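You operate a simulated robot arm through the tools that you are given. There is no shell and no other tool.

You run a simulated two-armed robot. Do the job below in one go: nothing can be reset, and whatever is moved stays where it is left.

JOB
Pick up the 650 ml green ringed bottle from the top of the long table with one hand, pass it to the other hand and put it on the step of pump one. Set down upright: green ringed bottle.

It is judged by the outcome, as a careful person would: the job done as asked, and still so three seconds after it is handed in. It fails if anything else is knocked over, pushed out of place, dropped, spilled or broken.

ROBOT AND FRAMES
Two 6-joint arms with two-finger parallel grippers on one trunk, on a base that moves. Base frame: it is fixed to the floor where the robot stands at the start and does not move with it; the origin is under the middle of the robot, x ahead of it, y to its left, z up; the surface under the hand at the start is at about z = 0.82. Units: m, degrees, N and s.
The left shoulder is at the start at [-0.077, 0.177, 0.832], the right one opposite. With the tool pointing down near the work surface each hand reaches from about 0.1 to 0.72 m from the robot's upright axis, wherever it stands, measured 20 degrees to its own side. Places, roughly: step of pump one [-1.3, -1.9, 0.3]. Payload 1.57 kg a hand.
Tool frame (each hand has its own): the origin (TCP) lies between the finger pads and is the grasp point; the fingertips stand 0.03 m ahead of it; z points along the fingers, y is the line along which they close. The gripper opens to 0.08 m. The fingers are 0.017 m wide and 0.012 m thick; the gripper's body (0.04 by 0.082 m) begins 0.08 m behind the TCP.
Orientation is that of the tool frame in the base frame, as a unit quaternion [x, y, z, w]. With the fingers straight down and closing along the base's y, the tool's x points along the base's -x, its y along +y and its z along -z.

CONTROLS
- The arms move only by the tool drive_tool. It takes "left_commands", "right_commands" or both (then of equal length, played together; a hand with none holds still); each is a list of rows, each an object of numbers (a shift or turn left out is 0, a gripper value left out holds the last): "dx", "dy", "dz": the shift along the base's x, y, z in m; "ax", "ay", "az": the turn, a rotation vector about the base's x, y, z in degrees. In form: [{"dx": .., "dy": .., "dz": .., "ax": .., "ay": .., "az": ..}, ...]. A call has 1 to 20 rows; each row shifts and turns the commanded pose from where the row before left it. "left_hand" and "right_hand" are, for a hand that has rows, the opening, from 0 (shut) to 1 (fully open), set as the call begins (left out, the last holds). Each row takes 0.2 s and may step no farther than 0.05 m and 8.6 degrees from the row before; otherwise, or with a gripper value out of range, the whole call is refused. A pose out of reach is approached as far as the arm can. The call stops where the force on the tool passes 40 N (or 10 N more than at its start, if that is more) or the arm is blocked; 0.2 s more then pass. Each finger travels about 0.072 m/s and halts on what it meets, pressing with about 39 N; the grip force reading is that of the motor and also rises with nothing between the fingers. The clock runs only during rows and for 0.2 s after the last one: add rows that do not move to give the fingers time. The reply holds the time, the measured pose of the TCP, the force on the tool along the base axes, the opening and the grip force, in the units named above and with some noise, with the torque about the TCP (base axes, N m) and any sound that the robot's microphone picked up.
- Cameras (640 x 400 px; columns grow to the right, rows downward): "scene" is now at [0.0393, -0.0058, 1.5574]; the picture's right is [-0.07, -1.00, 0.00], its down [-0.72, 0.05, -0.69] and it looks along [0.69, -0.05, -0.72] (base axes); focal length 284 px, centre (320, 200). "left" rides on the left gripper at [0.072, 0.007, -0.122] in its tool frame; the picture's right is [-0.09, 1.00, 0.00], its down [-0.84, -0.08, -0.54] and it looks along [-0.54, -0.05, 0.84] (tool axes); focal length 238 px, centre (320, 200). "right" rides on the right gripper at [0.072, -0.007, -0.122] in its tool frame; the picture's right is [0.09, 1.00, 0.00], its down [-0.84, 0.08, -0.54] and it looks along [-0.54, 0.05, 0.84] (tool axes); focal length 238 px, centre (320, 200).
- snapshot(camera): a new picture of that camera. No time passes.
- raise_lower(by): moves the trunk up (or, below 0, down) by that many m; the arms and the scene camera ride with it, the base frame stays. It gives what a move gives, with no picture.
- base_move(legs): drives the robot by 1 to 6 legs, each [ahead, left, turn to the left] in m, m and degrees, along the robot's own axes; the way and the turn of a leg run together, so that a leg with both is an arc; at most 1.5 m and 180 degrees a leg. The arms and the cameras ride along, it lands a little off, and it stops where it bumps. It gives what a move gives.
- turn_head(pan, tilt): turns the head with the scene camera to pan (to the left, within 143 degrees either way) and tilt (down, from -29 to 69), counted from straight ahead of the robot (the tilt from the chest, where the trunk bows). It gives what a move gives.
- point_at(camera, pixels): for up to 12 pixels [column, row] of the newest picture of that camera ("zoom" is the newest enlarged one), the place [x, y, z] in the base frame of the surface seen there, good to about 0.002 m. No time passes.
- zoom(camera, box): a new picture of the part [left, top, right, bottom] of that camera's present view, enlarged. No time passes.
- hand_in(): hands the job in; it is judged then, once.

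Unless the task says otherwise, let go and move clear before handing in.

The tools are called after ">>>" by a JSON object that holds its "api" and its "payload". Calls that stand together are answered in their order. drive_tool: Moves the arms, as the interface text tells. Its arguments: {"type":"object","properties":{"left_commands":{"type":"array"},"left_hand":{"type":"number"},"right_commands":{"type":"array"},"right_hand":{"type":"number"}},"required":[]} The other tools are called the same way: raise_lower (by) moves the trunk up or down; base_move (legs) drives the base; turn_head (pan, tilt) turns the head that bears the scene camera; snapshot (camera) takes a picture; point_at (camera, pixels) gives the place of the surface under pixels of a picture; zoom (camera, box) takes an enlarged picture of a part of a camera's view; hand_in () hands the job in.

At the start:

```text
clock: 0.0
left_position: [0.476, 0.2174, 1.1503]
left_orientation: [0.0, 1.0, 0.0, -0.001]
left_force: [-0.6, 0.2, 0.4]
left_moment: [-0.04, 0.0, 0.03]
left_grip_width: 0.0802
left_finger_force: 0.1
right_position: [0.4305, -0.2754, 1.1769]
right_orientation: [0.0, 1.0, 0.0, -0.001]
right_force: [-0.1, 0.5, -0.6]
right_moment: [0.01, -0.02, -0.02]
right_grip_width: 0.08
right_finger_force: 0.0
trunk travel left (down, up): [-0.275, 0.053]
robot x, y, heading: [-0.0009, -0.0004, 0.1]
head pan, tilt (commanded): [-3.8, 46.4]
```

scene: 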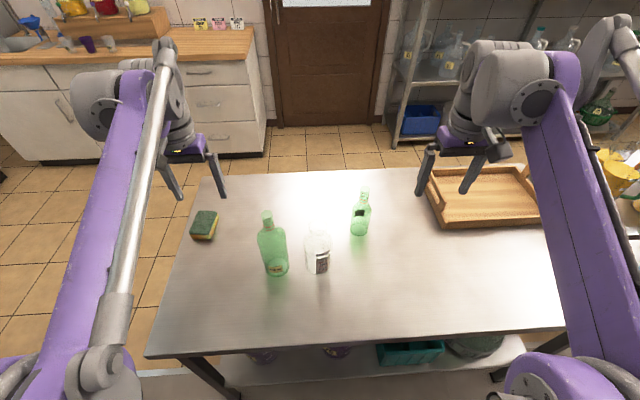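
right: 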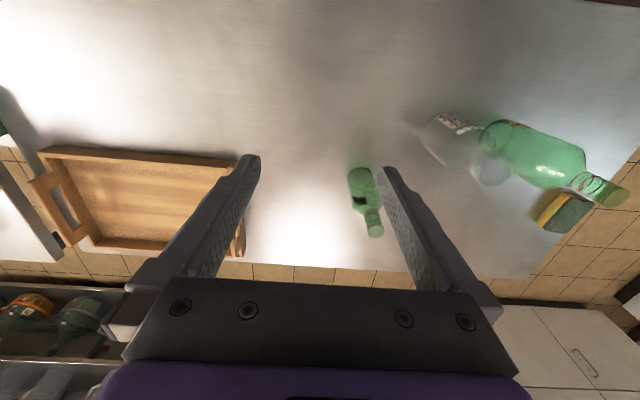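
left: 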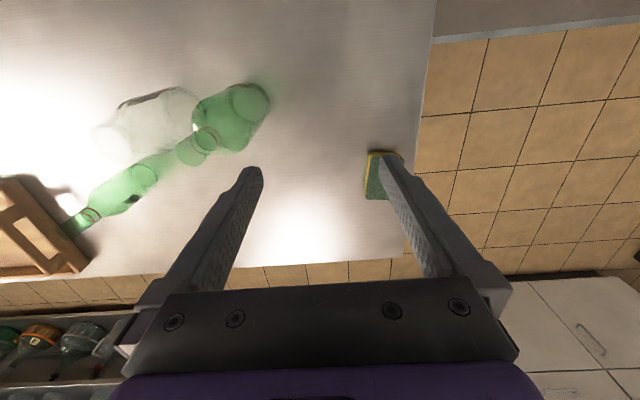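

The scene picture shows a large green bottle near (272, 245), a clear one near (318, 252) and a small green one near (360, 215). I will zoom in to tell which is the 650 ml ringed one and to measure it.

>>> {"api": "zoom", "payload": {"camera": "scene", "box": [230, 170, 400, 290]}}

>>> {"api": "zoom", "payload": {"camera": "right", "box": [320, 80, 640, 280]}}

>>> {"api": "zoom", "payload": {"camera": "left", "box": [40, 50, 300, 250]}}

```text
3.33 times, centred on (315, 230) of scene
```

zoom: 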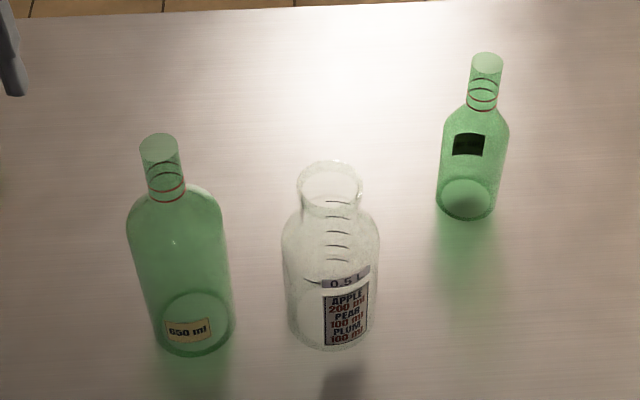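

```text
2.00 times, centred on (480, 180) of right
```

zoom: 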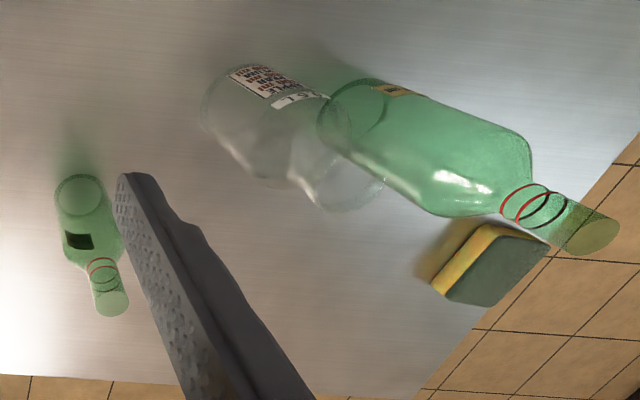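

```text
2.00 times, centred on (170, 150) of left
```

zoom: 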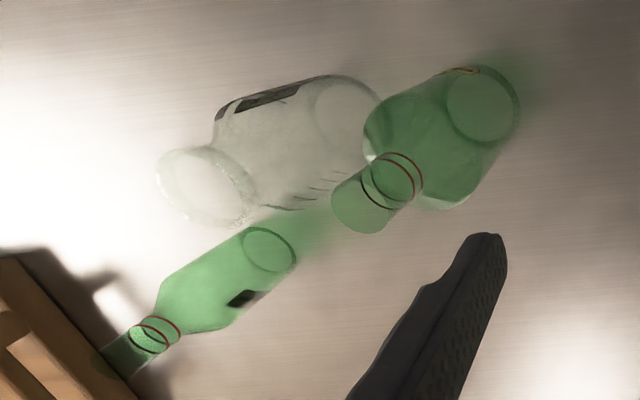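

The zoom shows that the left green bottle carries a "650 ml" label at zoom pixel (187, 330), so it is the one. I will measure it and its neighbours.

>>> {"api": "zoom", "payload": {"camera": "scene", "box": [230, 190, 350, 290]}}

>>> {"api": "point_at", "payload": {"camera": "scene", "pixels": [[267, 215], [268, 221], [265, 250], [274, 250], [284, 250], [276, 268], [276, 276], [318, 230], [318, 262], [361, 195], [360, 230], [200, 225]]}}

```text
4.00 times, centred on (290, 240) of scene
```

zoom: 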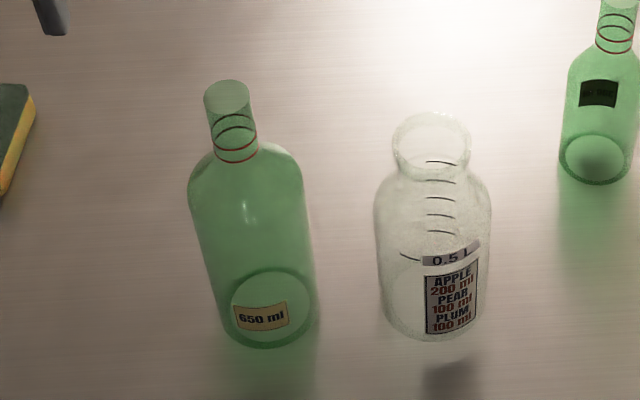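

```text
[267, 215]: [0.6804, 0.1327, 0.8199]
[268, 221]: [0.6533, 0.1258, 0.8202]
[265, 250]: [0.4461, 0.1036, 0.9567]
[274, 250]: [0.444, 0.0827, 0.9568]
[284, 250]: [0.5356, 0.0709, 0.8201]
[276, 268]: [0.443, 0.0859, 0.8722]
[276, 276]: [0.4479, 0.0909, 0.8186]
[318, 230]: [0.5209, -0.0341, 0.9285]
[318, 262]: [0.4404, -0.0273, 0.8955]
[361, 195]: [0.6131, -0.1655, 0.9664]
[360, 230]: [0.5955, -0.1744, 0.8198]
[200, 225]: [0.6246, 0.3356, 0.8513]
```

The big bottle's front wall reads x about 0.444 and y about 0.09, and its base rests at z 0.82. I will probe more points on the zoomed view for its radius, neck and height.

>>> {"api": "point_at", "payload": {"camera": "zoom", "pixels": [[228, 110], [228, 100], [228, 82], [235, 120], [237, 140], [237, 155], [240, 175], [200, 200], [250, 200], [300, 200], [262, 300], [262, 345]]}}

>>> {"api": "point_at", "payload": {"camera": "scene", "pixels": [[262, 240], [278, 240], [284, 240], [303, 255], [310, 255], [325, 255], [331, 255], [324, 270], [354, 215], [368, 215], [250, 330], [420, 300]]}}

```text
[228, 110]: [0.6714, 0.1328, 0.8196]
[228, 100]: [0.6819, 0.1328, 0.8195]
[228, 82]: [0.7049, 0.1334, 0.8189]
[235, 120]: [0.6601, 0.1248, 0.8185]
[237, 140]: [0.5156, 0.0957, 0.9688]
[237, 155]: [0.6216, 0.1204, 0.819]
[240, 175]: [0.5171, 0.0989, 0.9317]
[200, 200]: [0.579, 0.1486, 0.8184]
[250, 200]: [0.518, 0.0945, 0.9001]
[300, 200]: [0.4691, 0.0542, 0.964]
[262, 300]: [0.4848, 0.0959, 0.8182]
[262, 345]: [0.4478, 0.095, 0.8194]
```

```text
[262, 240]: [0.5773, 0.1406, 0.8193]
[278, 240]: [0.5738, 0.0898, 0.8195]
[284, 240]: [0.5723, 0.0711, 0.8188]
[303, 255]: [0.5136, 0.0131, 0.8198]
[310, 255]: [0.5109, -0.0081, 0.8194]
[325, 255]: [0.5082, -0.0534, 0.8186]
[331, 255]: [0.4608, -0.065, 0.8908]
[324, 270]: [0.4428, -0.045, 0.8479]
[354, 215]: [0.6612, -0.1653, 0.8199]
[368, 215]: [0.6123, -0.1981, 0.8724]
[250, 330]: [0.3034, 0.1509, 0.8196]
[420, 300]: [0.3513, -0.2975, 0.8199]
```

The bottle is about 0.075 m wide on its body, with its axis near (0.481, 0.092). The neck runs from about z 1.00 to 1.05. Before planning grips I will look at the pump step, behind and to the right.

>>> {"api": "turn_head", "payload": {"pan": -125, "tilt": 30}}

>>> {"api": "snapshot", "payload": {"camera": "scene"}}

```text
clock: 2.0
left_position: [0.4765, 0.2171, 1.1508]
left_orientation: [0.0, 1.0, 0.0, 0.0]
left_force: [-0.1, -0.2, -0.1]
left_moment: [0.01, -0.01, 0.01]
left_grip_width: 0.08
left_finger_force: 0.2
right_position: [0.4298, -0.2751, 1.1777]
right_orientation: [-0.001, 1.0, 0.0, -0.001]
right_force: [-0.7, -0.7, 0.5]
right_moment: [0.03, -0.05, 0.01]
right_grip_width: 0.0802
right_finger_force: 0.0
trunk travel left (down, up): [-0.275, 0.053]
robot x, y, heading: [0.0028, 0.0001, 0.2]
head pan, tilt (commanded): [-125.0, 30.0]
```

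```text
taken
```

scene: 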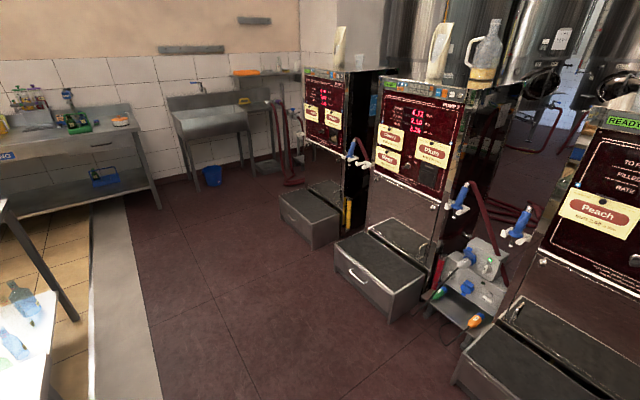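

Three pumps with front steps show up, at about (320, 215), (380, 270) and (520, 370). I will get their places to see which one matches (-1.3, -1.9, 0.3).

>>> {"api": "point_at", "payload": {"camera": "scene", "pixels": [[310, 205], [328, 192], [370, 262], [405, 235], [500, 360], [560, 330], [325, 100], [415, 130], [600, 210], [280, 200], [340, 245], [465, 345]]}}

>>> {"api": "zoom", "payload": {"camera": "scene", "box": [330, 60, 530, 330]}}

>>> {"api": "zoom", "payload": {"camera": "scene", "box": [270, 50, 400, 260]}}

>>> {"api": "turn_head", "payload": {"pan": -140, "tilt": 40}}

>>> {"api": "snapshot", "payload": {"camera": "scene"}}

```text
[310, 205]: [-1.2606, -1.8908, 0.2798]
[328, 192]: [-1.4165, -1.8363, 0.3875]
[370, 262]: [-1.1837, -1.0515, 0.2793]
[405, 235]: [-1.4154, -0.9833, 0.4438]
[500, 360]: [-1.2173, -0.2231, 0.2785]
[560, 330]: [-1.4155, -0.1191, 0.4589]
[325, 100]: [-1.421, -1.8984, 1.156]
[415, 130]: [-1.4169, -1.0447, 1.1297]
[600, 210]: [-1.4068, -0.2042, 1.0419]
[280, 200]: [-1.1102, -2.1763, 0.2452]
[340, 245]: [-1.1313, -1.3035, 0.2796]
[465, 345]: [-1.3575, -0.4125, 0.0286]
```

```text
1.48 times, centred on (430, 195) of scene
```

zoom: 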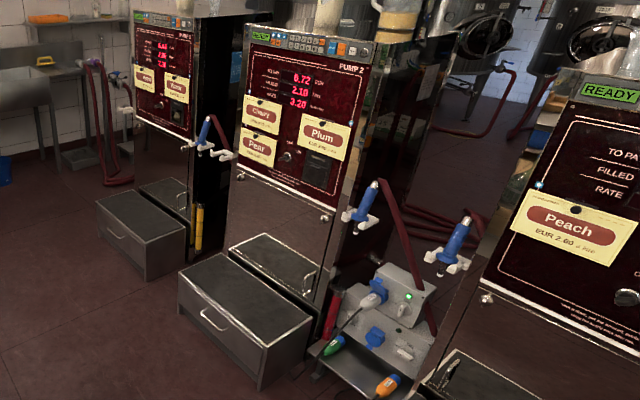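

```text
1.90 times, centred on (335, 155) of scene
```

zoom: 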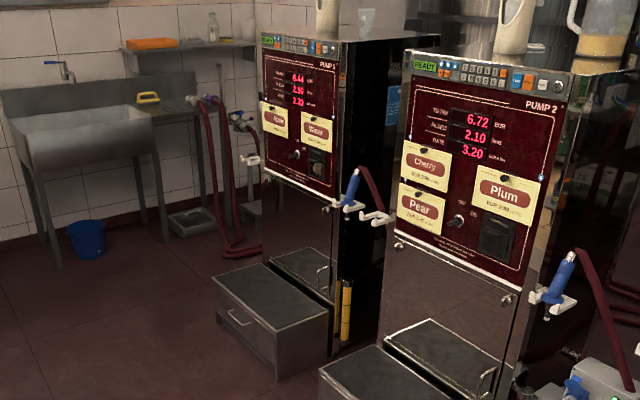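

```text
clock: 2.8
left_position: [0.4762, 0.2161, 1.151]
left_orientation: [0.001, 1.0, 0.001, 0.0]
left_force: [-0.2, 0.7, 0.3]
left_moment: [-0.01, -0.01, -0.01]
left_grip_width: 0.0801
left_finger_force: 0.1
right_position: [0.4308, -0.2764, 1.176]
right_orientation: [0.0, 1.0, 0.0, 0.0]
right_force: [-0.5, 0.6, -0.3]
right_moment: [-0.03, 0.01, -0.02]
right_grip_width: 0.0797
right_finger_force: 0.1
trunk travel left (down, up): [-0.275, 0.053]
robot x, y, heading: [-0.0013, -0.0007, -0.1]
head pan, tilt (commanded): [-140.0, 40.0]
```

```text
taken
```

scene: 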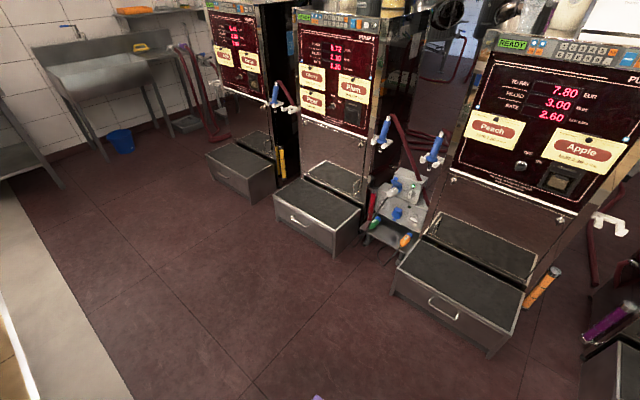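

Pump one is the far one ("PUMP 1"). Its step top lies at z about 0.28, from x about -1.11 to -1.4 around y -1.9, with open air above. The left hand will take the neck horizontally and the right hand will then take it from above. I turn the head back and swing the left hand level behind the bottle.

>>> {"api": "turn_head", "payload": {"pan": 0, "tilt": 46}}

>>> {"api": "drive_tool", "payload": {"left_commands": [{"dx": -0.0124, "dy": 0, "ay": -8.18}, {"dx": -0.0124, "dy": 0, "ay": -8.18}, {"dx": -0.0124, "dy": 0, "ay": -8.18}, {"dx": -0.0124, "dy": -0.0156, "ay": -8.18}, {"dx": -0.0124, "dy": -0.0156, "ay": -8.18}, {"dx": -0.0124, "dy": -0.0156, "ay": -8.18}, {"dx": -0.0124, "dy": -0.0156, "ay": -8.18}, {"dx": -0.0124, "dy": -0.0156, "ay": -8.18}, {"dx": -0.0124, "dy": -0.0156, "ay": -8.18}, {"dx": -0.0124, "dy": -0.0156, "ay": -8.18}, {"dx": -0.0124, "dy": -0.0156, "ay": -8.18}, {}], "left_hand": 1}}

>>> {"api": "snapshot", "payload": {"camera": "scene"}}

>>> {"api": "snapshot", "payload": {"camera": "left"}}

```text
clock: 5.0
left_position: [0.4761, 0.2174, 1.1487]
left_orientation: [0.001, 1.0, 0.0, 0.0]
left_force: [0.5, 0.2, 0.6]
left_moment: [0.01, 0.0, 0.05]
left_grip_width: 0.08
left_finger_force: 0.1
right_position: [0.4304, -0.2759, 1.1781]
right_orientation: [0.0, 1.0, 0.0, 0.001]
right_force: [-0.5, 0.1, 0.4]
right_moment: [-0.01, 0.0, -0.01]
right_grip_width: 0.08
right_finger_force: 0.1
trunk travel left (down, up): [-0.275, 0.053]
robot x, y, heading: [-0.0014, -0.003, -0.1]
head pan, tilt (commanded): [0.0, 46.0]
```

```text
clock: 7.6
left_position: [0.3395, 0.0925, 1.15]
left_orientation: [0.0, 0.707, 0.0, 0.707]
left_force: [-0.5, 0.3, 0.1]
left_moment: [-0.02, 0.01, 0.01]
left_grip_width: 0.0801
left_finger_force: 0.0
right_position: [0.4297, -0.2756, 1.1769]
right_orientation: [0.0, 1.0, 0.0, 0.0]
right_force: [-1.0, -0.8, -0.3]
right_moment: [-0.01, -0.01, -0.02]
right_grip_width: 0.0801
right_finger_force: 0.1
trunk travel left (down, up): [-0.275, 0.053]
robot x, y, heading: [0.0007, -0.0053, 0.0]
head pan, tilt (commanded): [0.0, 46.0]
```

```text
taken
```

scene: 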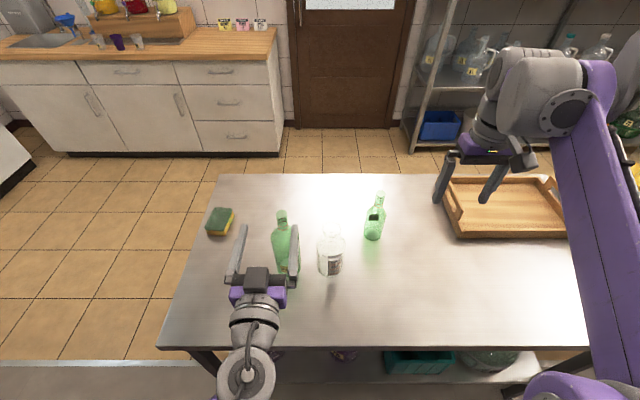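

```text
taken
```

left: 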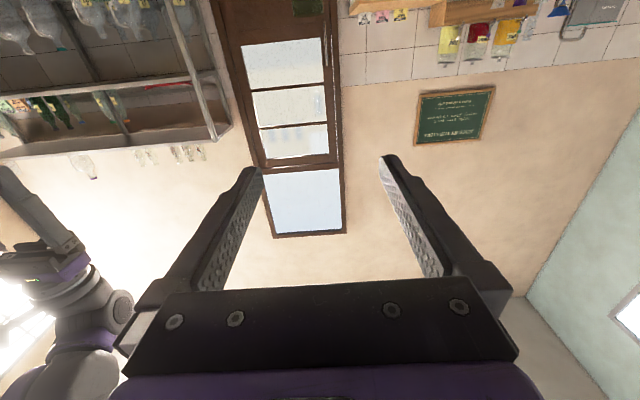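

The left hand is level at [0.3395, 0.0925, 1.15], pointing along +x. I will zoom on the bottle neck near (282, 220) to fix its exact axis and heights before going down.

>>> {"api": "zoom", "payload": {"camera": "scene", "box": [240, 200, 320, 250]}}

>>> {"api": "point_at", "payload": {"camera": "zoom", "pixels": [[330, 100], [290, 120], [375, 120], [300, 160], [340, 160], [380, 160], [340, 180], [340, 200], [340, 230], [340, 260], [260, 260], [420, 240]]}}

```text
8.00 times, centred on (280, 225) of scene
```

zoom: 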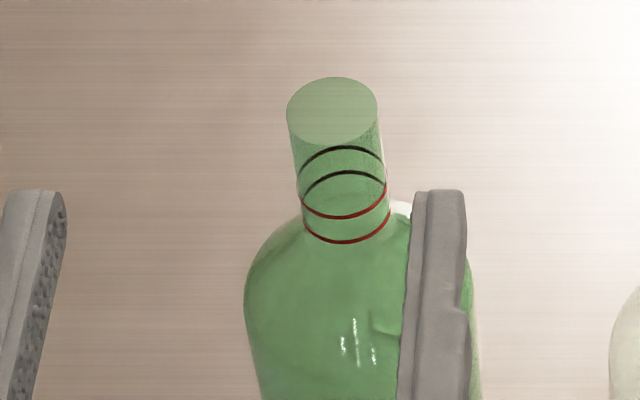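

```text
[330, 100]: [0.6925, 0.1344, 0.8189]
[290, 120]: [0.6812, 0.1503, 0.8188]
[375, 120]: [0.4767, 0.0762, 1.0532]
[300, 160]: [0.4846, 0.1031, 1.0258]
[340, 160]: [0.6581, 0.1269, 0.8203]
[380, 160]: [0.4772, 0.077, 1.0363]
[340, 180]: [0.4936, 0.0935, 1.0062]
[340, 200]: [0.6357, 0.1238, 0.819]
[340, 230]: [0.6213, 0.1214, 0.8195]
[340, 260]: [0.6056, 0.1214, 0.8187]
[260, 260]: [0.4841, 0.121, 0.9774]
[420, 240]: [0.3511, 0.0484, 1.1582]
```

The neck measures about 0.027 m wide, centred at (0.480, 0.090), from z 1.005 to 1.055. I will lower the level left hand to z 1.019, still clear behind the bottle.

>>> {"api": "drive_tool", "payload": {"left_commands": [{"dz": -0.033, "dy": -0.0025}, {"dz": -0.033}, {"dz": -0.033}, {"dz": -0.032}, {}], "left_hand": 1}}

>>> {"api": "snapshot", "payload": {"camera": "scene"}}

>>> {"api": "snapshot", "payload": {"camera": "left"}}

>>> {"api": "snapshot", "payload": {"camera": "right"}}

```text
clock: 8.8
left_position: [0.3377, 0.0915, 1.0183]
left_orientation: [0.0, 0.707, 0.001, 0.707]
left_force: [-0.5, 0.0, 0.6]
left_moment: [-0.02, 0.03, -0.02]
left_grip_width: 0.08
left_finger_force: 0.0
right_position: [0.4289, -0.2764, 1.1775]
right_orientation: [0.0, 1.0, 0.0, -0.001]
right_force: [0.0, 0.2, -0.7]
right_moment: [0.0, 0.0, 0.01]
right_grip_width: 0.0798
right_finger_force: 0.2
trunk travel left (down, up): [-0.275, 0.053]
robot x, y, heading: [-0.0027, 0.0009, 0.1]
head pan, tilt (commanded): [0.0, 46.0]
```

```text
taken
```

scene: 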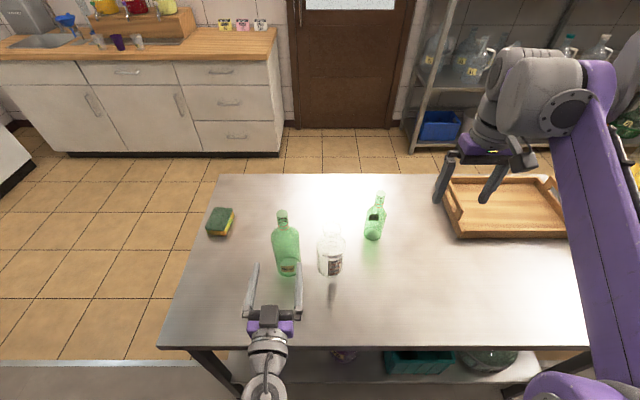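

```text
taken
```

left: 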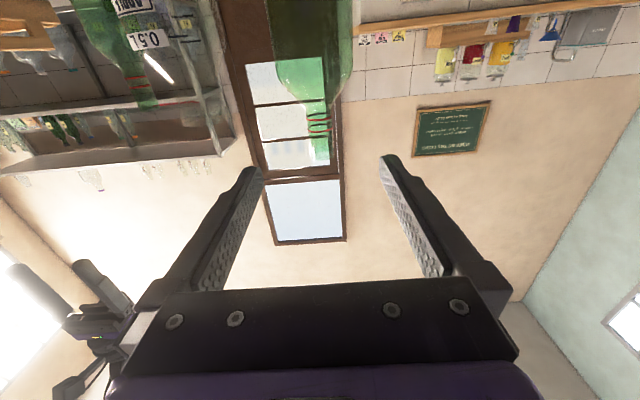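

```text
taken
```

right: 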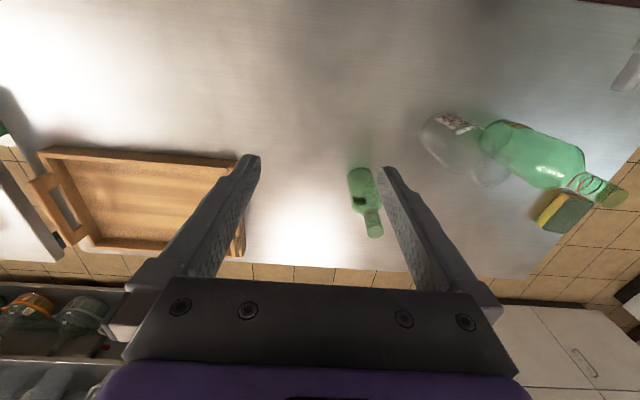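

The left picture shows the neck at (318, 130), centred between the fingertips at (255, 170) and (390, 160). I advance 0.14 m with the hand open, then look again before closing.

>>> {"api": "drive_tool", "payload": {"left_commands": [{"dx": 0.028}, {"dx": 0.028}, {"dx": 0.028}, {"dx": 0.028}, {"dx": 0.028}, {}], "left_hand": 1}}

>>> {"api": "zoom", "payload": {"camera": "scene", "box": [230, 190, 350, 290]}}

>>> {"api": "snapshot", "payload": {"camera": "left"}}

>>> {"api": "snapshot", "payload": {"camera": "right"}}

```text
clock: 10.2
left_position: [0.479, 0.09, 1.019]
left_orientation: [0.0, 0.707, 0.0, 0.707]
left_force: [0.8, 0.1, -0.3]
left_moment: [0.01, 0.01, 0.04]
left_grip_width: 0.0801
left_finger_force: 0.0
right_position: [0.4292, -0.2766, 1.1772]
right_orientation: [0.0, 1.0, 0.001, 0.0]
right_force: [0.2, 0.4, -0.1]
right_moment: [-0.01, -0.02, 0.01]
right_grip_width: 0.0801
right_finger_force: 0.1
trunk travel left (down, up): [-0.275, 0.053]
robot x, y, heading: [0.0028, 0.0006, 0.1]
head pan, tilt (commanded): [0.0, 46.0]
```

```text
4.00 times, centred on (290, 240) of scene
```

zoom: 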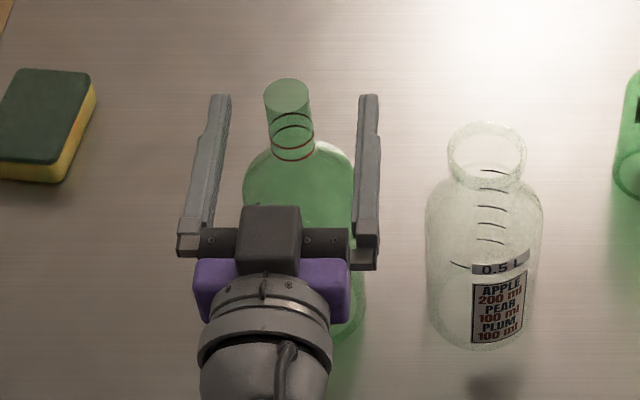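

```text
taken
```

left: 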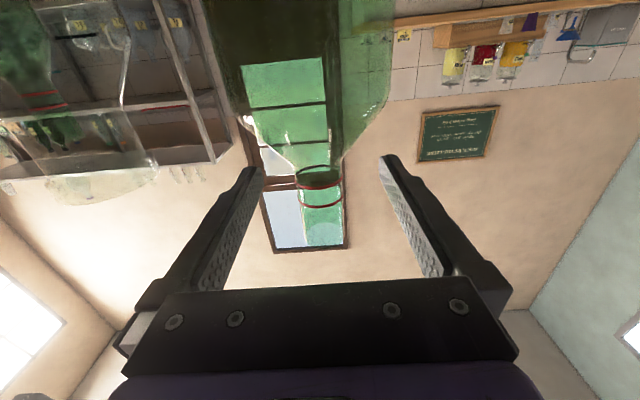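

```text
taken
```

right: 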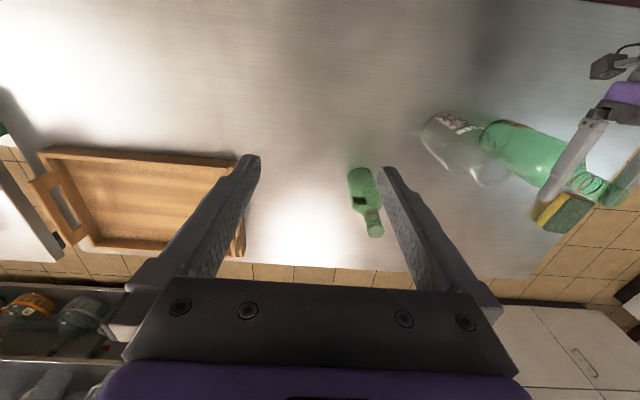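

The neck at zoom (290, 130) sits midway between the fingers at (210, 130) and (368, 130). I close the left hand and give it time.

>>> {"api": "drive_tool", "payload": {"left_commands": [{}, {}, {}, {}, {}], "left_hand": 0}}

>>> {"api": "zoom", "payload": {"camera": "scene", "box": [230, 190, 350, 290]}}

>>> {"api": "snapshot", "payload": {"camera": "left"}}

```text
clock: 11.4
left_position: [0.4796, 0.0907, 1.019]
left_orientation: [0.001, 0.707, -0.001, 0.707]
left_force: [0.2, 0.9, -1.1]
left_moment: [0.14, 0.11, 0.01]
left_grip_width: 0.024
left_finger_force: 35.4
right_position: [0.4297, -0.2771, 1.1763]
right_orientation: [0.0, 1.0, 0.0, 0.001]
right_force: [-1.2, 0.9, -1.0]
right_moment: [0.03, 0.0, -0.01]
right_grip_width: 0.08
right_finger_force: 0.1
trunk travel left (down, up): [-0.275, 0.053]
robot x, y, heading: [-0.0007, -0.0003, -0.1]
head pan, tilt (commanded): [0.0, 46.0]
```

```text
4.00 times, centred on (290, 240) of scene
```

zoom: 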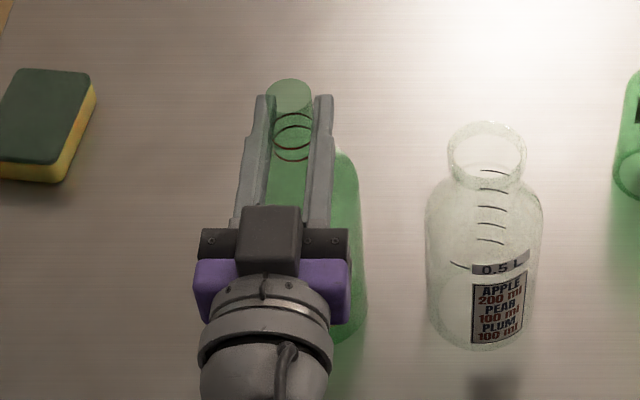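

```text
taken
```

left: 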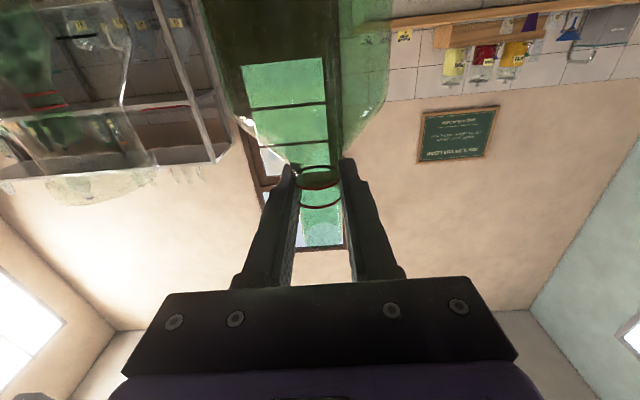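

The grip holds, width 0.024 at 35 N. I lift straight up gently by 0.08 m and check the load.

>>> {"api": "drive_tool", "payload": {"left_commands": [{"dz": 0.005}, {"dz": 0.01}, {"dz": 0.015}, {"dz": 0.02}, {"dz": 0.02}, {"dz": 0.01}, {}]}}

>>> {"api": "snapshot", "payload": {"camera": "scene"}}

>>> {"api": "snapshot", "payload": {"camera": "right"}}

```text
clock: 13.0
left_position: [0.4808, 0.0902, 1.0996]
left_orientation: [0.0, 0.707, 0.0, 0.707]
left_force: [0.4, 0.1, -4.5]
left_moment: [0.05, 0.01, -0.02]
left_grip_width: 0.0239
left_finger_force: 35.8
right_position: [0.4313, -0.2758, 1.177]
right_orientation: [0.0, 1.0, 0.0, 0.0]
right_force: [0.4, -0.2, 0.3]
right_moment: [0.02, -0.01, 0.01]
right_grip_width: 0.0801
right_finger_force: 0.1
trunk travel left (down, up): [-0.275, 0.053]
robot x, y, heading: [0.0022, -0.0006, -0.1]
head pan, tilt (commanded): [0.0, 46.0]
```

```text
taken
```

scene: 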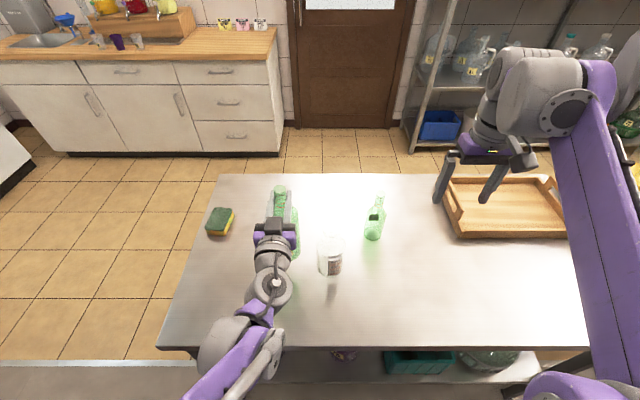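

```text
taken
```

right: 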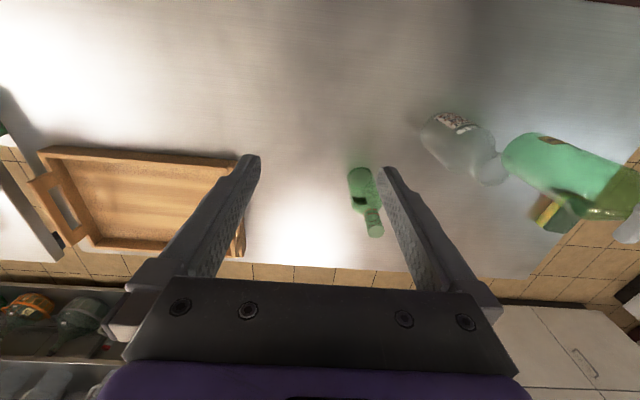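

The left hand carries the bottle, load about 4.5 N, and nothing else moved. I pull it back to x 0.36, bring it to y about 0.01, and turn the right hand 90 degrees in place so that it will close along x.

>>> {"api": "drive_tool", "payload": {"left_commands": [{"dx": -0.01}, {"dx": -0.02}, {"dx": -0.025}, {"dx": -0.025}, {"dx": -0.025}, {"dx": -0.015}, {}, {"dy": -0.01}, {"dy": -0.02}, {"dy": -0.02}, {"dy": -0.02}, {"dy": -0.01}, {}], "right_commands": [{"az": 8.2}, {"az": 8.2}, {"az": 8.2}, {"az": 8.2}, {"az": 8.2}, {"az": 8.2}, {"az": 8.2}, {"az": 8.2}, {"az": 8.2}, {"az": 8.2}, {"az": 8.0}, {}, {}]}}

>>> {"api": "snapshot", "payload": {"camera": "scene"}}

>>> {"api": "snapshot", "payload": {"camera": "right"}}

>>> {"api": "snapshot", "payload": {"camera": "left"}}

```text
clock: 15.8
left_position: [0.3608, 0.011, 1.0984]
left_orientation: [0.0, 0.707, 0.0, 0.707]
left_force: [0.5, -0.1, -3.4]
left_moment: [0.05, -0.03, -0.02]
left_grip_width: 0.0241
left_finger_force: 35.8
right_position: [0.4322, -0.2758, 1.1765]
right_orientation: [0.708, -0.707, 0.0, 0.0]
right_force: [-0.4, -0.1, -0.3]
right_moment: [-0.01, -0.01, 0.02]
right_grip_width: 0.0802
right_finger_force: 0.0
trunk travel left (down, up): [-0.275, 0.053]
robot x, y, heading: [0.0006, -0.0009, -0.1]
head pan, tilt (commanded): [0.0, 46.0]
```

```text
taken
```

scene: 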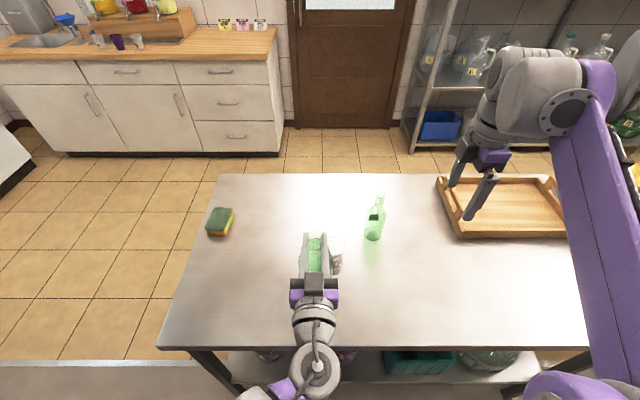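

```text
taken
```

right: 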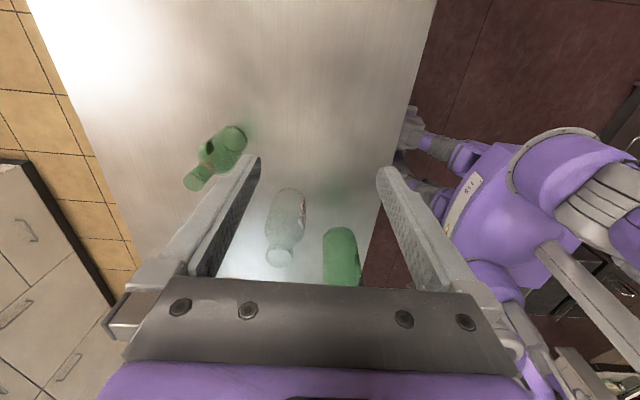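

```text
taken
```

left: 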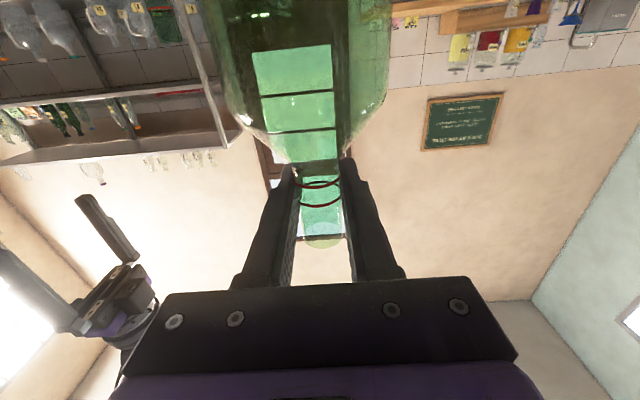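

The right hand turned fully and its picture shows the bottle at (342, 255). The neck should be at (0.361, 0.010) with its top near z 1.134. I zoom to confirm that before bringing the right hand over it.

>>> {"api": "zoom", "payload": {"camera": "scene", "box": [275, 215, 355, 265]}}

>>> {"api": "point_at", "payload": {"camera": "zoom", "pixels": [[320, 180], [272, 200], [365, 200], [280, 230], [360, 230], [320, 260], [320, 300], [250, 200], [390, 200], [250, 300], [400, 300], [310, 340]]}}

>>> {"api": "point_at", "payload": {"camera": "right", "pixels": [[342, 235], [342, 255], [342, 280], [328, 250], [356, 250]]}}

```text
8.00 times, centred on (315, 240) of scene
```

zoom: 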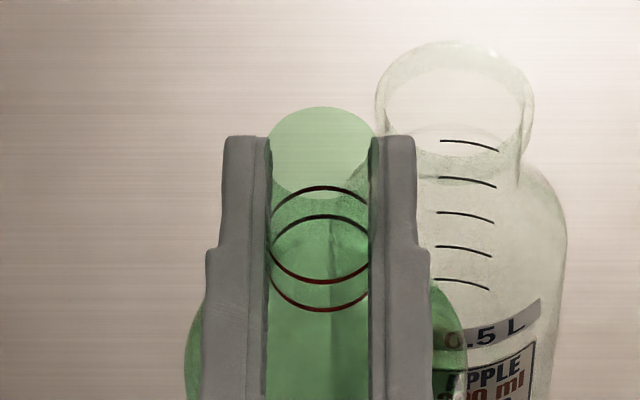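

```text
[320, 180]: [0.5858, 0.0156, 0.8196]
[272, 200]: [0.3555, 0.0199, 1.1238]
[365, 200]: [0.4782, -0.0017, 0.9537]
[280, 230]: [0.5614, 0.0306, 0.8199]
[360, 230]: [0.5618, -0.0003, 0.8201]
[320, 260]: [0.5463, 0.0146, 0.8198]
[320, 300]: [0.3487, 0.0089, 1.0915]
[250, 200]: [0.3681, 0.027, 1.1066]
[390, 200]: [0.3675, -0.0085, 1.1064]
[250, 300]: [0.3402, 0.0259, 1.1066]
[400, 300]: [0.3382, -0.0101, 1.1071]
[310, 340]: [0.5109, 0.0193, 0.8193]
```

```text
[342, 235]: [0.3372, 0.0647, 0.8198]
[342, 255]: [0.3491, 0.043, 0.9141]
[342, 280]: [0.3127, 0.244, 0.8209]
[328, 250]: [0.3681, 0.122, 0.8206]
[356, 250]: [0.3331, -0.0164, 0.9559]
```

Left finger tops read z 1.1066, and the neck axis is near (0.362, 0.009), so the bottle hangs straight. I raise the right hand and bring it over the neck at z 1.22, above the bottle top at 1.134.

>>> {"api": "drive_tool", "payload": {"right_commands": [{"dz": 0.044}, {"dx": -0.009, "dy": 0.0357}, {"dx": -0.009, "dy": 0.0357}, {"dx": -0.009, "dy": 0.0357}, {"dx": -0.009, "dy": 0.0357}, {"dx": -0.009, "dy": 0.0357}, {"dx": -0.009, "dy": 0.0357}, {"dx": -0.009, "dy": 0.0357}, {"dx": -0.0075, "dy": 0.035}, {}], "right_hand": 1}}

>>> {"api": "snapshot", "payload": {"camera": "scene"}}

>>> {"api": "snapshot", "payload": {"camera": "right"}}

>>> {"api": "snapshot", "payload": {"camera": "left"}}

```text
clock: 18.0
left_position: [0.3607, 0.0088, 1.0988]
left_orientation: [0.001, 0.707, 0.0, 0.707]
left_force: [-0.8, 0.4, -3.4]
left_moment: [0.04, -0.01, 0.05]
left_grip_width: 0.024
left_finger_force: 37.0
right_position: [0.3601, 0.0094, 1.2205]
right_orientation: [-0.707, 0.708, 0.0, 0.0]
right_force: [0.0, -1.0, -0.4]
right_moment: [0.02, -0.01, 0.0]
right_grip_width: 0.0799
right_finger_force: 0.1
trunk travel left (down, up): [-0.275, 0.053]
robot x, y, heading: [0.0013, -0.0008, -0.1]
head pan, tilt (commanded): [0.0, 46.0]
```

```text
taken
```

scene: 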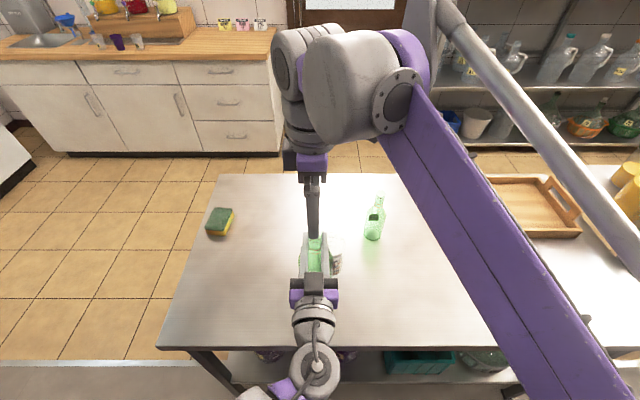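

```text
taken
```

right: 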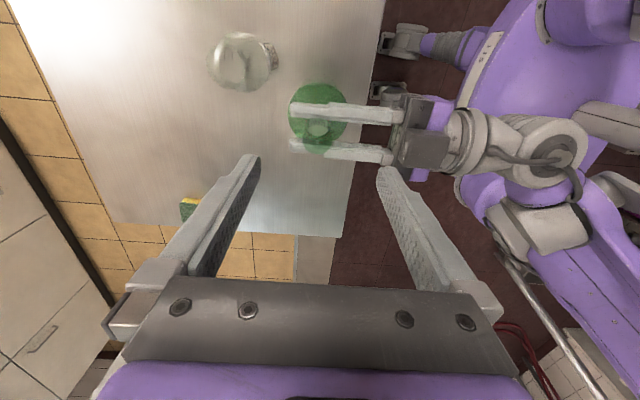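

```text
taken
```

left: 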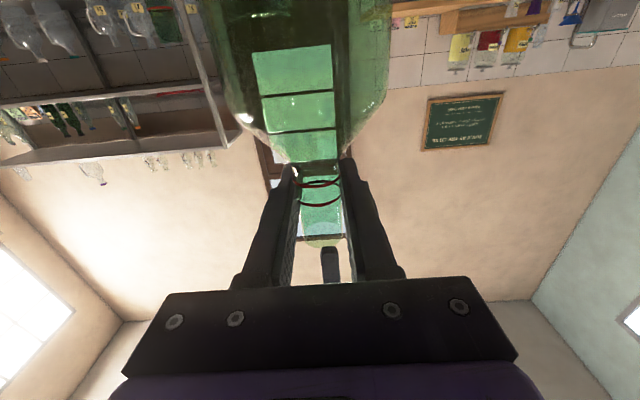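

The right picture shows the neck circle at (318, 128), centred between the right fingertips at (255, 160) and (385, 172). I lower the right hand to z 1.137, tips about 1.107, just above the left fingers.

>>> {"api": "drive_tool", "payload": {"right_commands": [{"dz": -0.02}, {"dz": -0.02}, {"dz": -0.02}, {"dz": -0.015}, {"dz": -0.008}, {}], "right_hand": 1}}

>>> {"api": "snapshot", "payload": {"camera": "right"}}

>>> {"api": "zoom", "payload": {"camera": "scene", "box": [240, 160, 400, 290]}}

>>> {"api": "zoom", "payload": {"camera": "left", "box": [220, 120, 420, 300]}}

```text
clock: 19.4
left_position: [0.3609, 0.0103, 1.0985]
left_orientation: [0.0, 0.706, 0.0, 0.708]
left_force: [0.2, -0.2, -3.9]
left_moment: [0.07, 0.0, 0.0]
left_grip_width: 0.0242
left_finger_force: 36.6
right_position: [0.3608, 0.0079, 1.1384]
right_orientation: [-0.707, 0.708, 0.0, 0.0]
right_force: [-0.4, -0.2, 0.2]
right_moment: [-0.01, -0.02, -0.01]
right_grip_width: 0.0801
right_finger_force: 0.2
trunk travel left (down, up): [-0.275, 0.053]
robot x, y, heading: [0.0012, -0.0013, -0.2]
head pan, tilt (commanded): [0.0, 46.0]
```

```text
taken
```

right: 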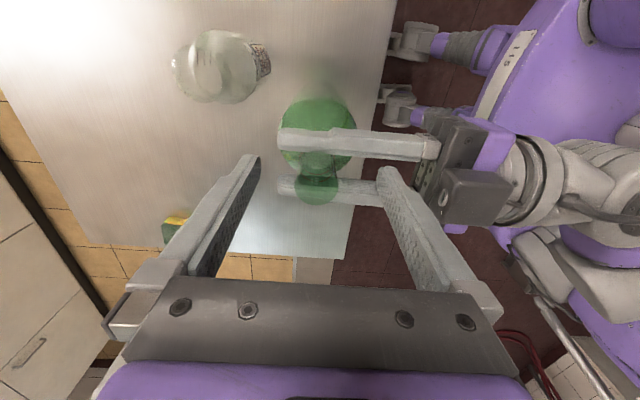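

```text
3.08 times, centred on (320, 225) of scene
```

zoom: 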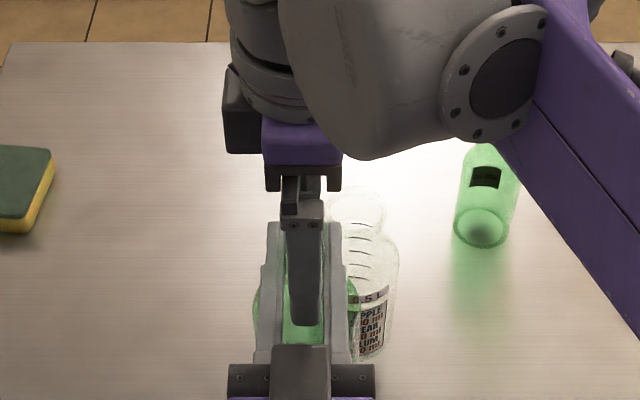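

```text
2.22 times, centred on (320, 210) of left
```

zoom: 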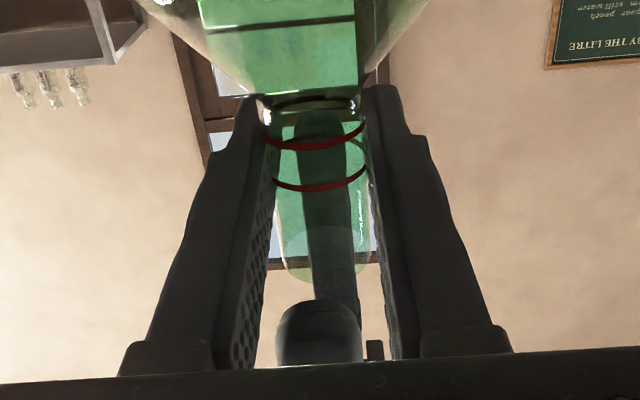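

The right finger stands centred between the left fingers, with the neck between both right fingers. I close the right hand around the upper neck.

>>> {"api": "drive_tool", "payload": {"right_commands": [{}, {}, {}, {}, {}], "right_hand": 0}}

>>> {"api": "snapshot", "payload": {"camera": "right"}}

>>> {"api": "zoom", "payload": {"camera": "left", "box": [220, 120, 420, 300]}}

```text
clock: 20.6
left_position: [0.3601, 0.0099, 1.0974]
left_orientation: [-0.001, 0.707, 0.001, 0.707]
left_force: [-22.3, 0.0, 0.3]
left_moment: [0.28, 0.11, -0.03]
left_grip_width: 0.0241
left_finger_force: 36.2
right_position: [0.3608, 0.009, 1.1366]
right_orientation: [0.707, -0.707, 0.001, -0.002]
right_force: [23.0, 0.8, -0.5]
right_moment: [-0.26, -0.99, -0.04]
right_grip_width: 0.0252
right_finger_force: 36.5
trunk travel left (down, up): [-0.275, 0.053]
robot x, y, heading: [0.002, -0.0017, -0.1]
head pan, tilt (commanded): [0.0, 46.0]
```

```text
taken
```

right: 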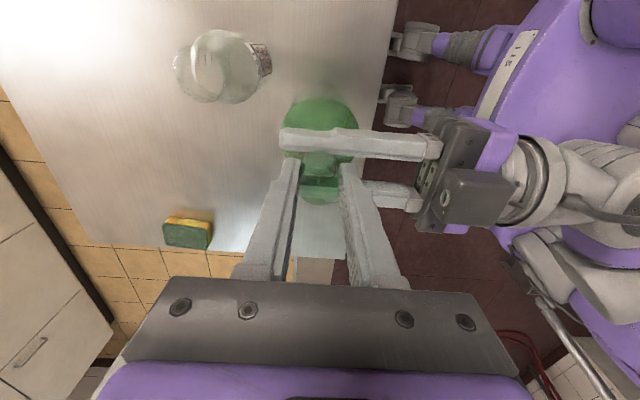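

```text
2.22 times, centred on (320, 210) of left
```

zoom: 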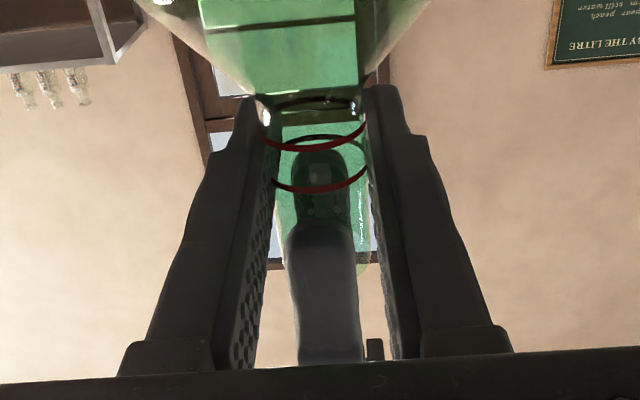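

The right hand grips at 0.0252 with 36.5 N, but the two hands strain against each other by 23 N along x. I relax it by shifting the right hand a little in +x.

>>> {"api": "drive_tool", "payload": {"right_commands": [{"dx": 0.001}, {}]}}

```text
clock: 21.2
left_position: [0.3609, 0.0112, 1.0982]
left_orientation: [0.0, 0.707, 0.0, 0.707]
left_force: [-14.1, 1.5, 0.9]
left_moment: [-0.08, 0.28, 0.02]
left_grip_width: 0.0242
left_finger_force: 35.7
right_position: [0.3626, 0.0087, 1.1386]
right_orientation: [-0.706, 0.708, 0.0, -0.001]
right_force: [14.3, -1.7, -0.8]
right_moment: [0.04, -0.84, -0.04]
right_grip_width: 0.0252
right_finger_force: 36.9
trunk travel left (down, up): [-0.275, 0.053]
robot x, y, heading: [-0.0001, -0.0044, -0.1]
head pan, tilt (commanded): [0.0, 46.0]
```

The strain fell from 23 to 14 N with 1 mm, so about 1.6 mm more should remove it.

>>> {"api": "drive_tool", "payload": {"right_commands": [{"dx": 0.0016}, {}]}}

```text
clock: 21.8
left_position: [0.3613, 0.0111, 1.098]
left_orientation: [-0.001, 0.708, -0.001, 0.706]
left_force: [8.0, 4.2, 0.1]
left_moment: [-0.31, 0.73, -0.03]
left_grip_width: 0.0241
left_finger_force: 35.6
right_position: [0.3628, 0.0083, 1.1375]
right_orientation: [-0.707, 0.707, 0.001, -0.001]
right_force: [-7.8, -5.5, -0.2]
right_moment: [0.07, -0.39, -0.01]
right_grip_width: 0.0254
right_finger_force: 36.8
trunk travel left (down, up): [-0.275, 0.053]
robot x, y, heading: [-0.0028, 0.0006, -0.2]
head pan, tilt (commanded): [0.0, 46.0]
```

The remaining strain is about 8 N in x and 5 N in y. I make one tiny correction, then open the left hand while the right holds.

>>> {"api": "drive_tool", "payload": {"right_commands": [{"dx": -0.0005, "dy": -0.0005}, {}]}}

>>> {"api": "drive_tool", "payload": {"left_commands": [{}, {}, {}, {}, {}], "left_hand": 1}}

>>> {"api": "snapshot", "payload": {"camera": "right"}}

>>> {"api": "snapshot", "payload": {"camera": "left"}}

```text
clock: 22.4
left_position: [0.3613, 0.0107, 1.0988]
left_orientation: [0.0, 0.708, 0.001, 0.707]
left_force: [15.1, 5.1, 6.8]
left_moment: [-0.37, 0.74, -0.04]
left_grip_width: 0.0238
left_finger_force: 36.0
right_position: [0.361, 0.0084, 1.1393]
right_orientation: [-0.707, 0.707, 0.0, -0.001]
right_force: [-15.1, -5.2, -5.7]
right_moment: [0.2, -0.15, 0.01]
right_grip_width: 0.0251
right_finger_force: 37.3
trunk travel left (down, up): [-0.275, 0.053]
robot x, y, heading: [-0.0009, -0.0005, -0.1]
head pan, tilt (commanded): [0.0, 46.0]
```

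```text
clock: 23.6
left_position: [0.3622, 0.0099, 1.0989]
left_orientation: [0.0, 0.707, 0.0, 0.707]
left_force: [0.8, -1.5, -0.1]
left_moment: [-0.02, 0.03, 0.01]
left_grip_width: 0.0799
left_finger_force: 0.0
right_position: [0.3617, 0.0082, 1.1383]
right_orientation: [0.708, -0.707, 0.001, 0.0]
right_force: [-0.1, -0.1, -0.7]
right_moment: [0.01, 0.08, 0.0]
right_grip_width: 0.0252
right_finger_force: 37.3
trunk travel left (down, up): [-0.275, 0.053]
robot x, y, heading: [0.0023, -0.0008, -0.2]
head pan, tilt (commanded): [0.0, 46.0]
```

```text
taken
```

right: 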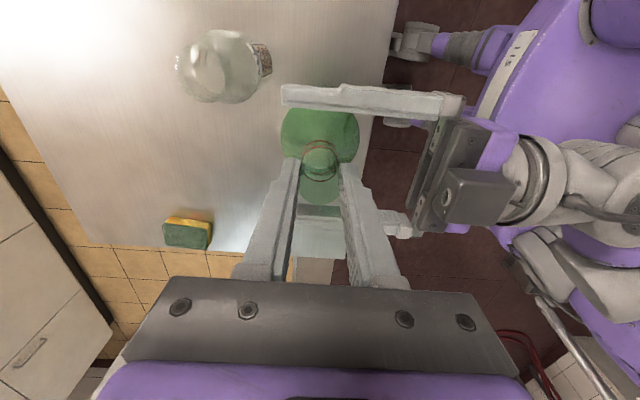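

```text
taken
```

left: 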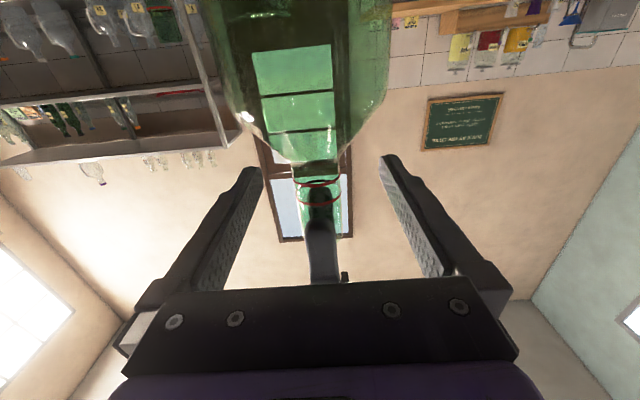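

The right hand now holds the bottle alone and the left fingers are fully open and clear. I draw the left hand straight back along -x.

>>> {"api": "drive_tool", "payload": {"left_commands": [{"dx": -0.01}, {"dx": -0.015}, {"dx": -0.02}, {"dx": -0.02}, {"dx": -0.02}, {"dx": -0.015}, {}], "left_hand": 1}}

>>> {"api": "snapshot", "payload": {"camera": "right"}}

>>> {"api": "snapshot", "payload": {"camera": "left"}}

```text
clock: 25.2
left_position: [0.2593, 0.0087, 1.099]
left_orientation: [0.0, 0.707, 0.001, 0.707]
left_force: [0.1, 0.5, 0.6]
left_moment: [0.02, -0.02, 0.01]
left_grip_width: 0.0802
left_finger_force: 0.1
right_position: [0.3615, 0.0081, 1.138]
right_orientation: [-0.707, 0.707, 0.0, 0.0]
right_force: [0.1, 0.1, -0.1]
right_moment: [0.0, 0.12, -0.01]
right_grip_width: 0.0249
right_finger_force: 37.0
trunk travel left (down, up): [-0.275, 0.053]
robot x, y, heading: [0.0005, 0.0021, 0.4]
head pan, tilt (commanded): [0.0, 46.0]
```

```text
taken
```

right: 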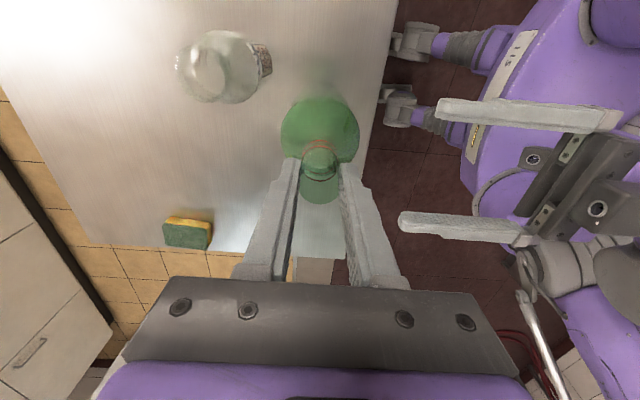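

```text
taken
```

left: 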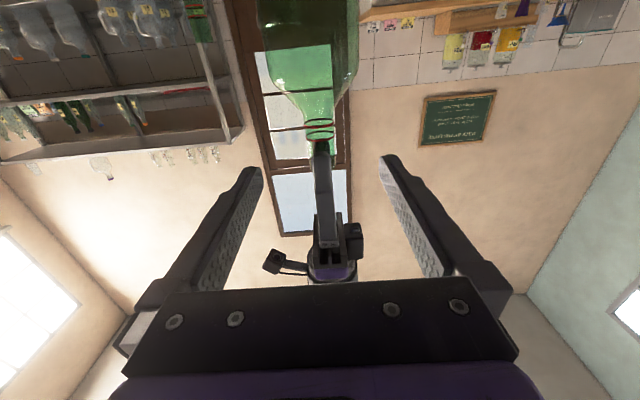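

The left hand is clear at x 0.259. The right hand's z force reads almost nothing, so I will lift it by 0.05 m and check that the bottle follows.

>>> {"api": "drive_tool", "payload": {"right_commands": [{"dz": 0.01}, {"dz": 0.02}, {"dz": 0.02}, {}, {}]}}

>>> {"api": "snapshot", "payload": {"camera": "left"}}

>>> {"api": "snapshot", "payload": {"camera": "right"}}

>>> {"api": "snapshot", "payload": {"camera": "scene"}}

```text
clock: 26.4
left_position: [0.2586, 0.0095, 1.0991]
left_orientation: [0.0, 0.707, 0.0, 0.707]
left_force: [-1.0, 0.2, 0.8]
left_moment: [0.0, 0.03, -0.01]
left_grip_width: 0.0802
left_finger_force: 0.0
right_position: [0.3606, 0.0075, 1.1887]
right_orientation: [0.707, -0.707, -0.001, 0.001]
right_force: [0.5, 0.2, -4.2]
right_moment: [-0.01, 0.14, 0.0]
right_grip_width: 0.0248
right_finger_force: 36.7
trunk travel left (down, up): [-0.275, 0.053]
robot x, y, heading: [-0.0006, 0.0011, 0.1]
head pan, tilt (commanded): [0.0, 46.0]
```

```text
taken
```

left: 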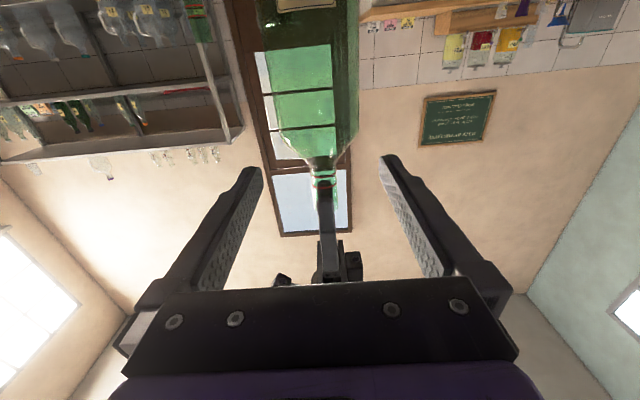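

```text
taken
```

right: 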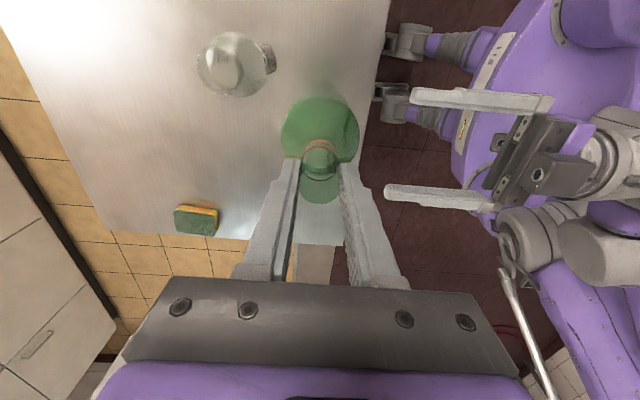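

```text
taken
```

scene: 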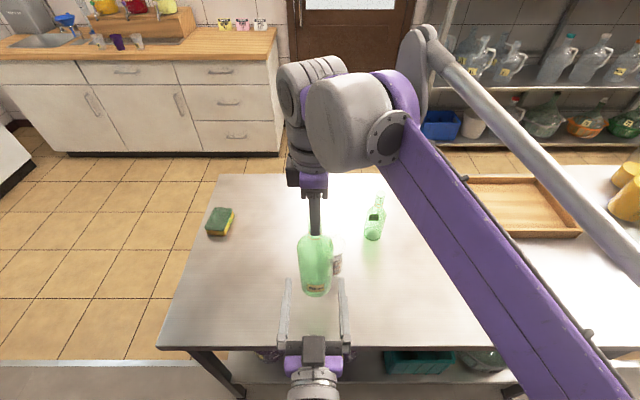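

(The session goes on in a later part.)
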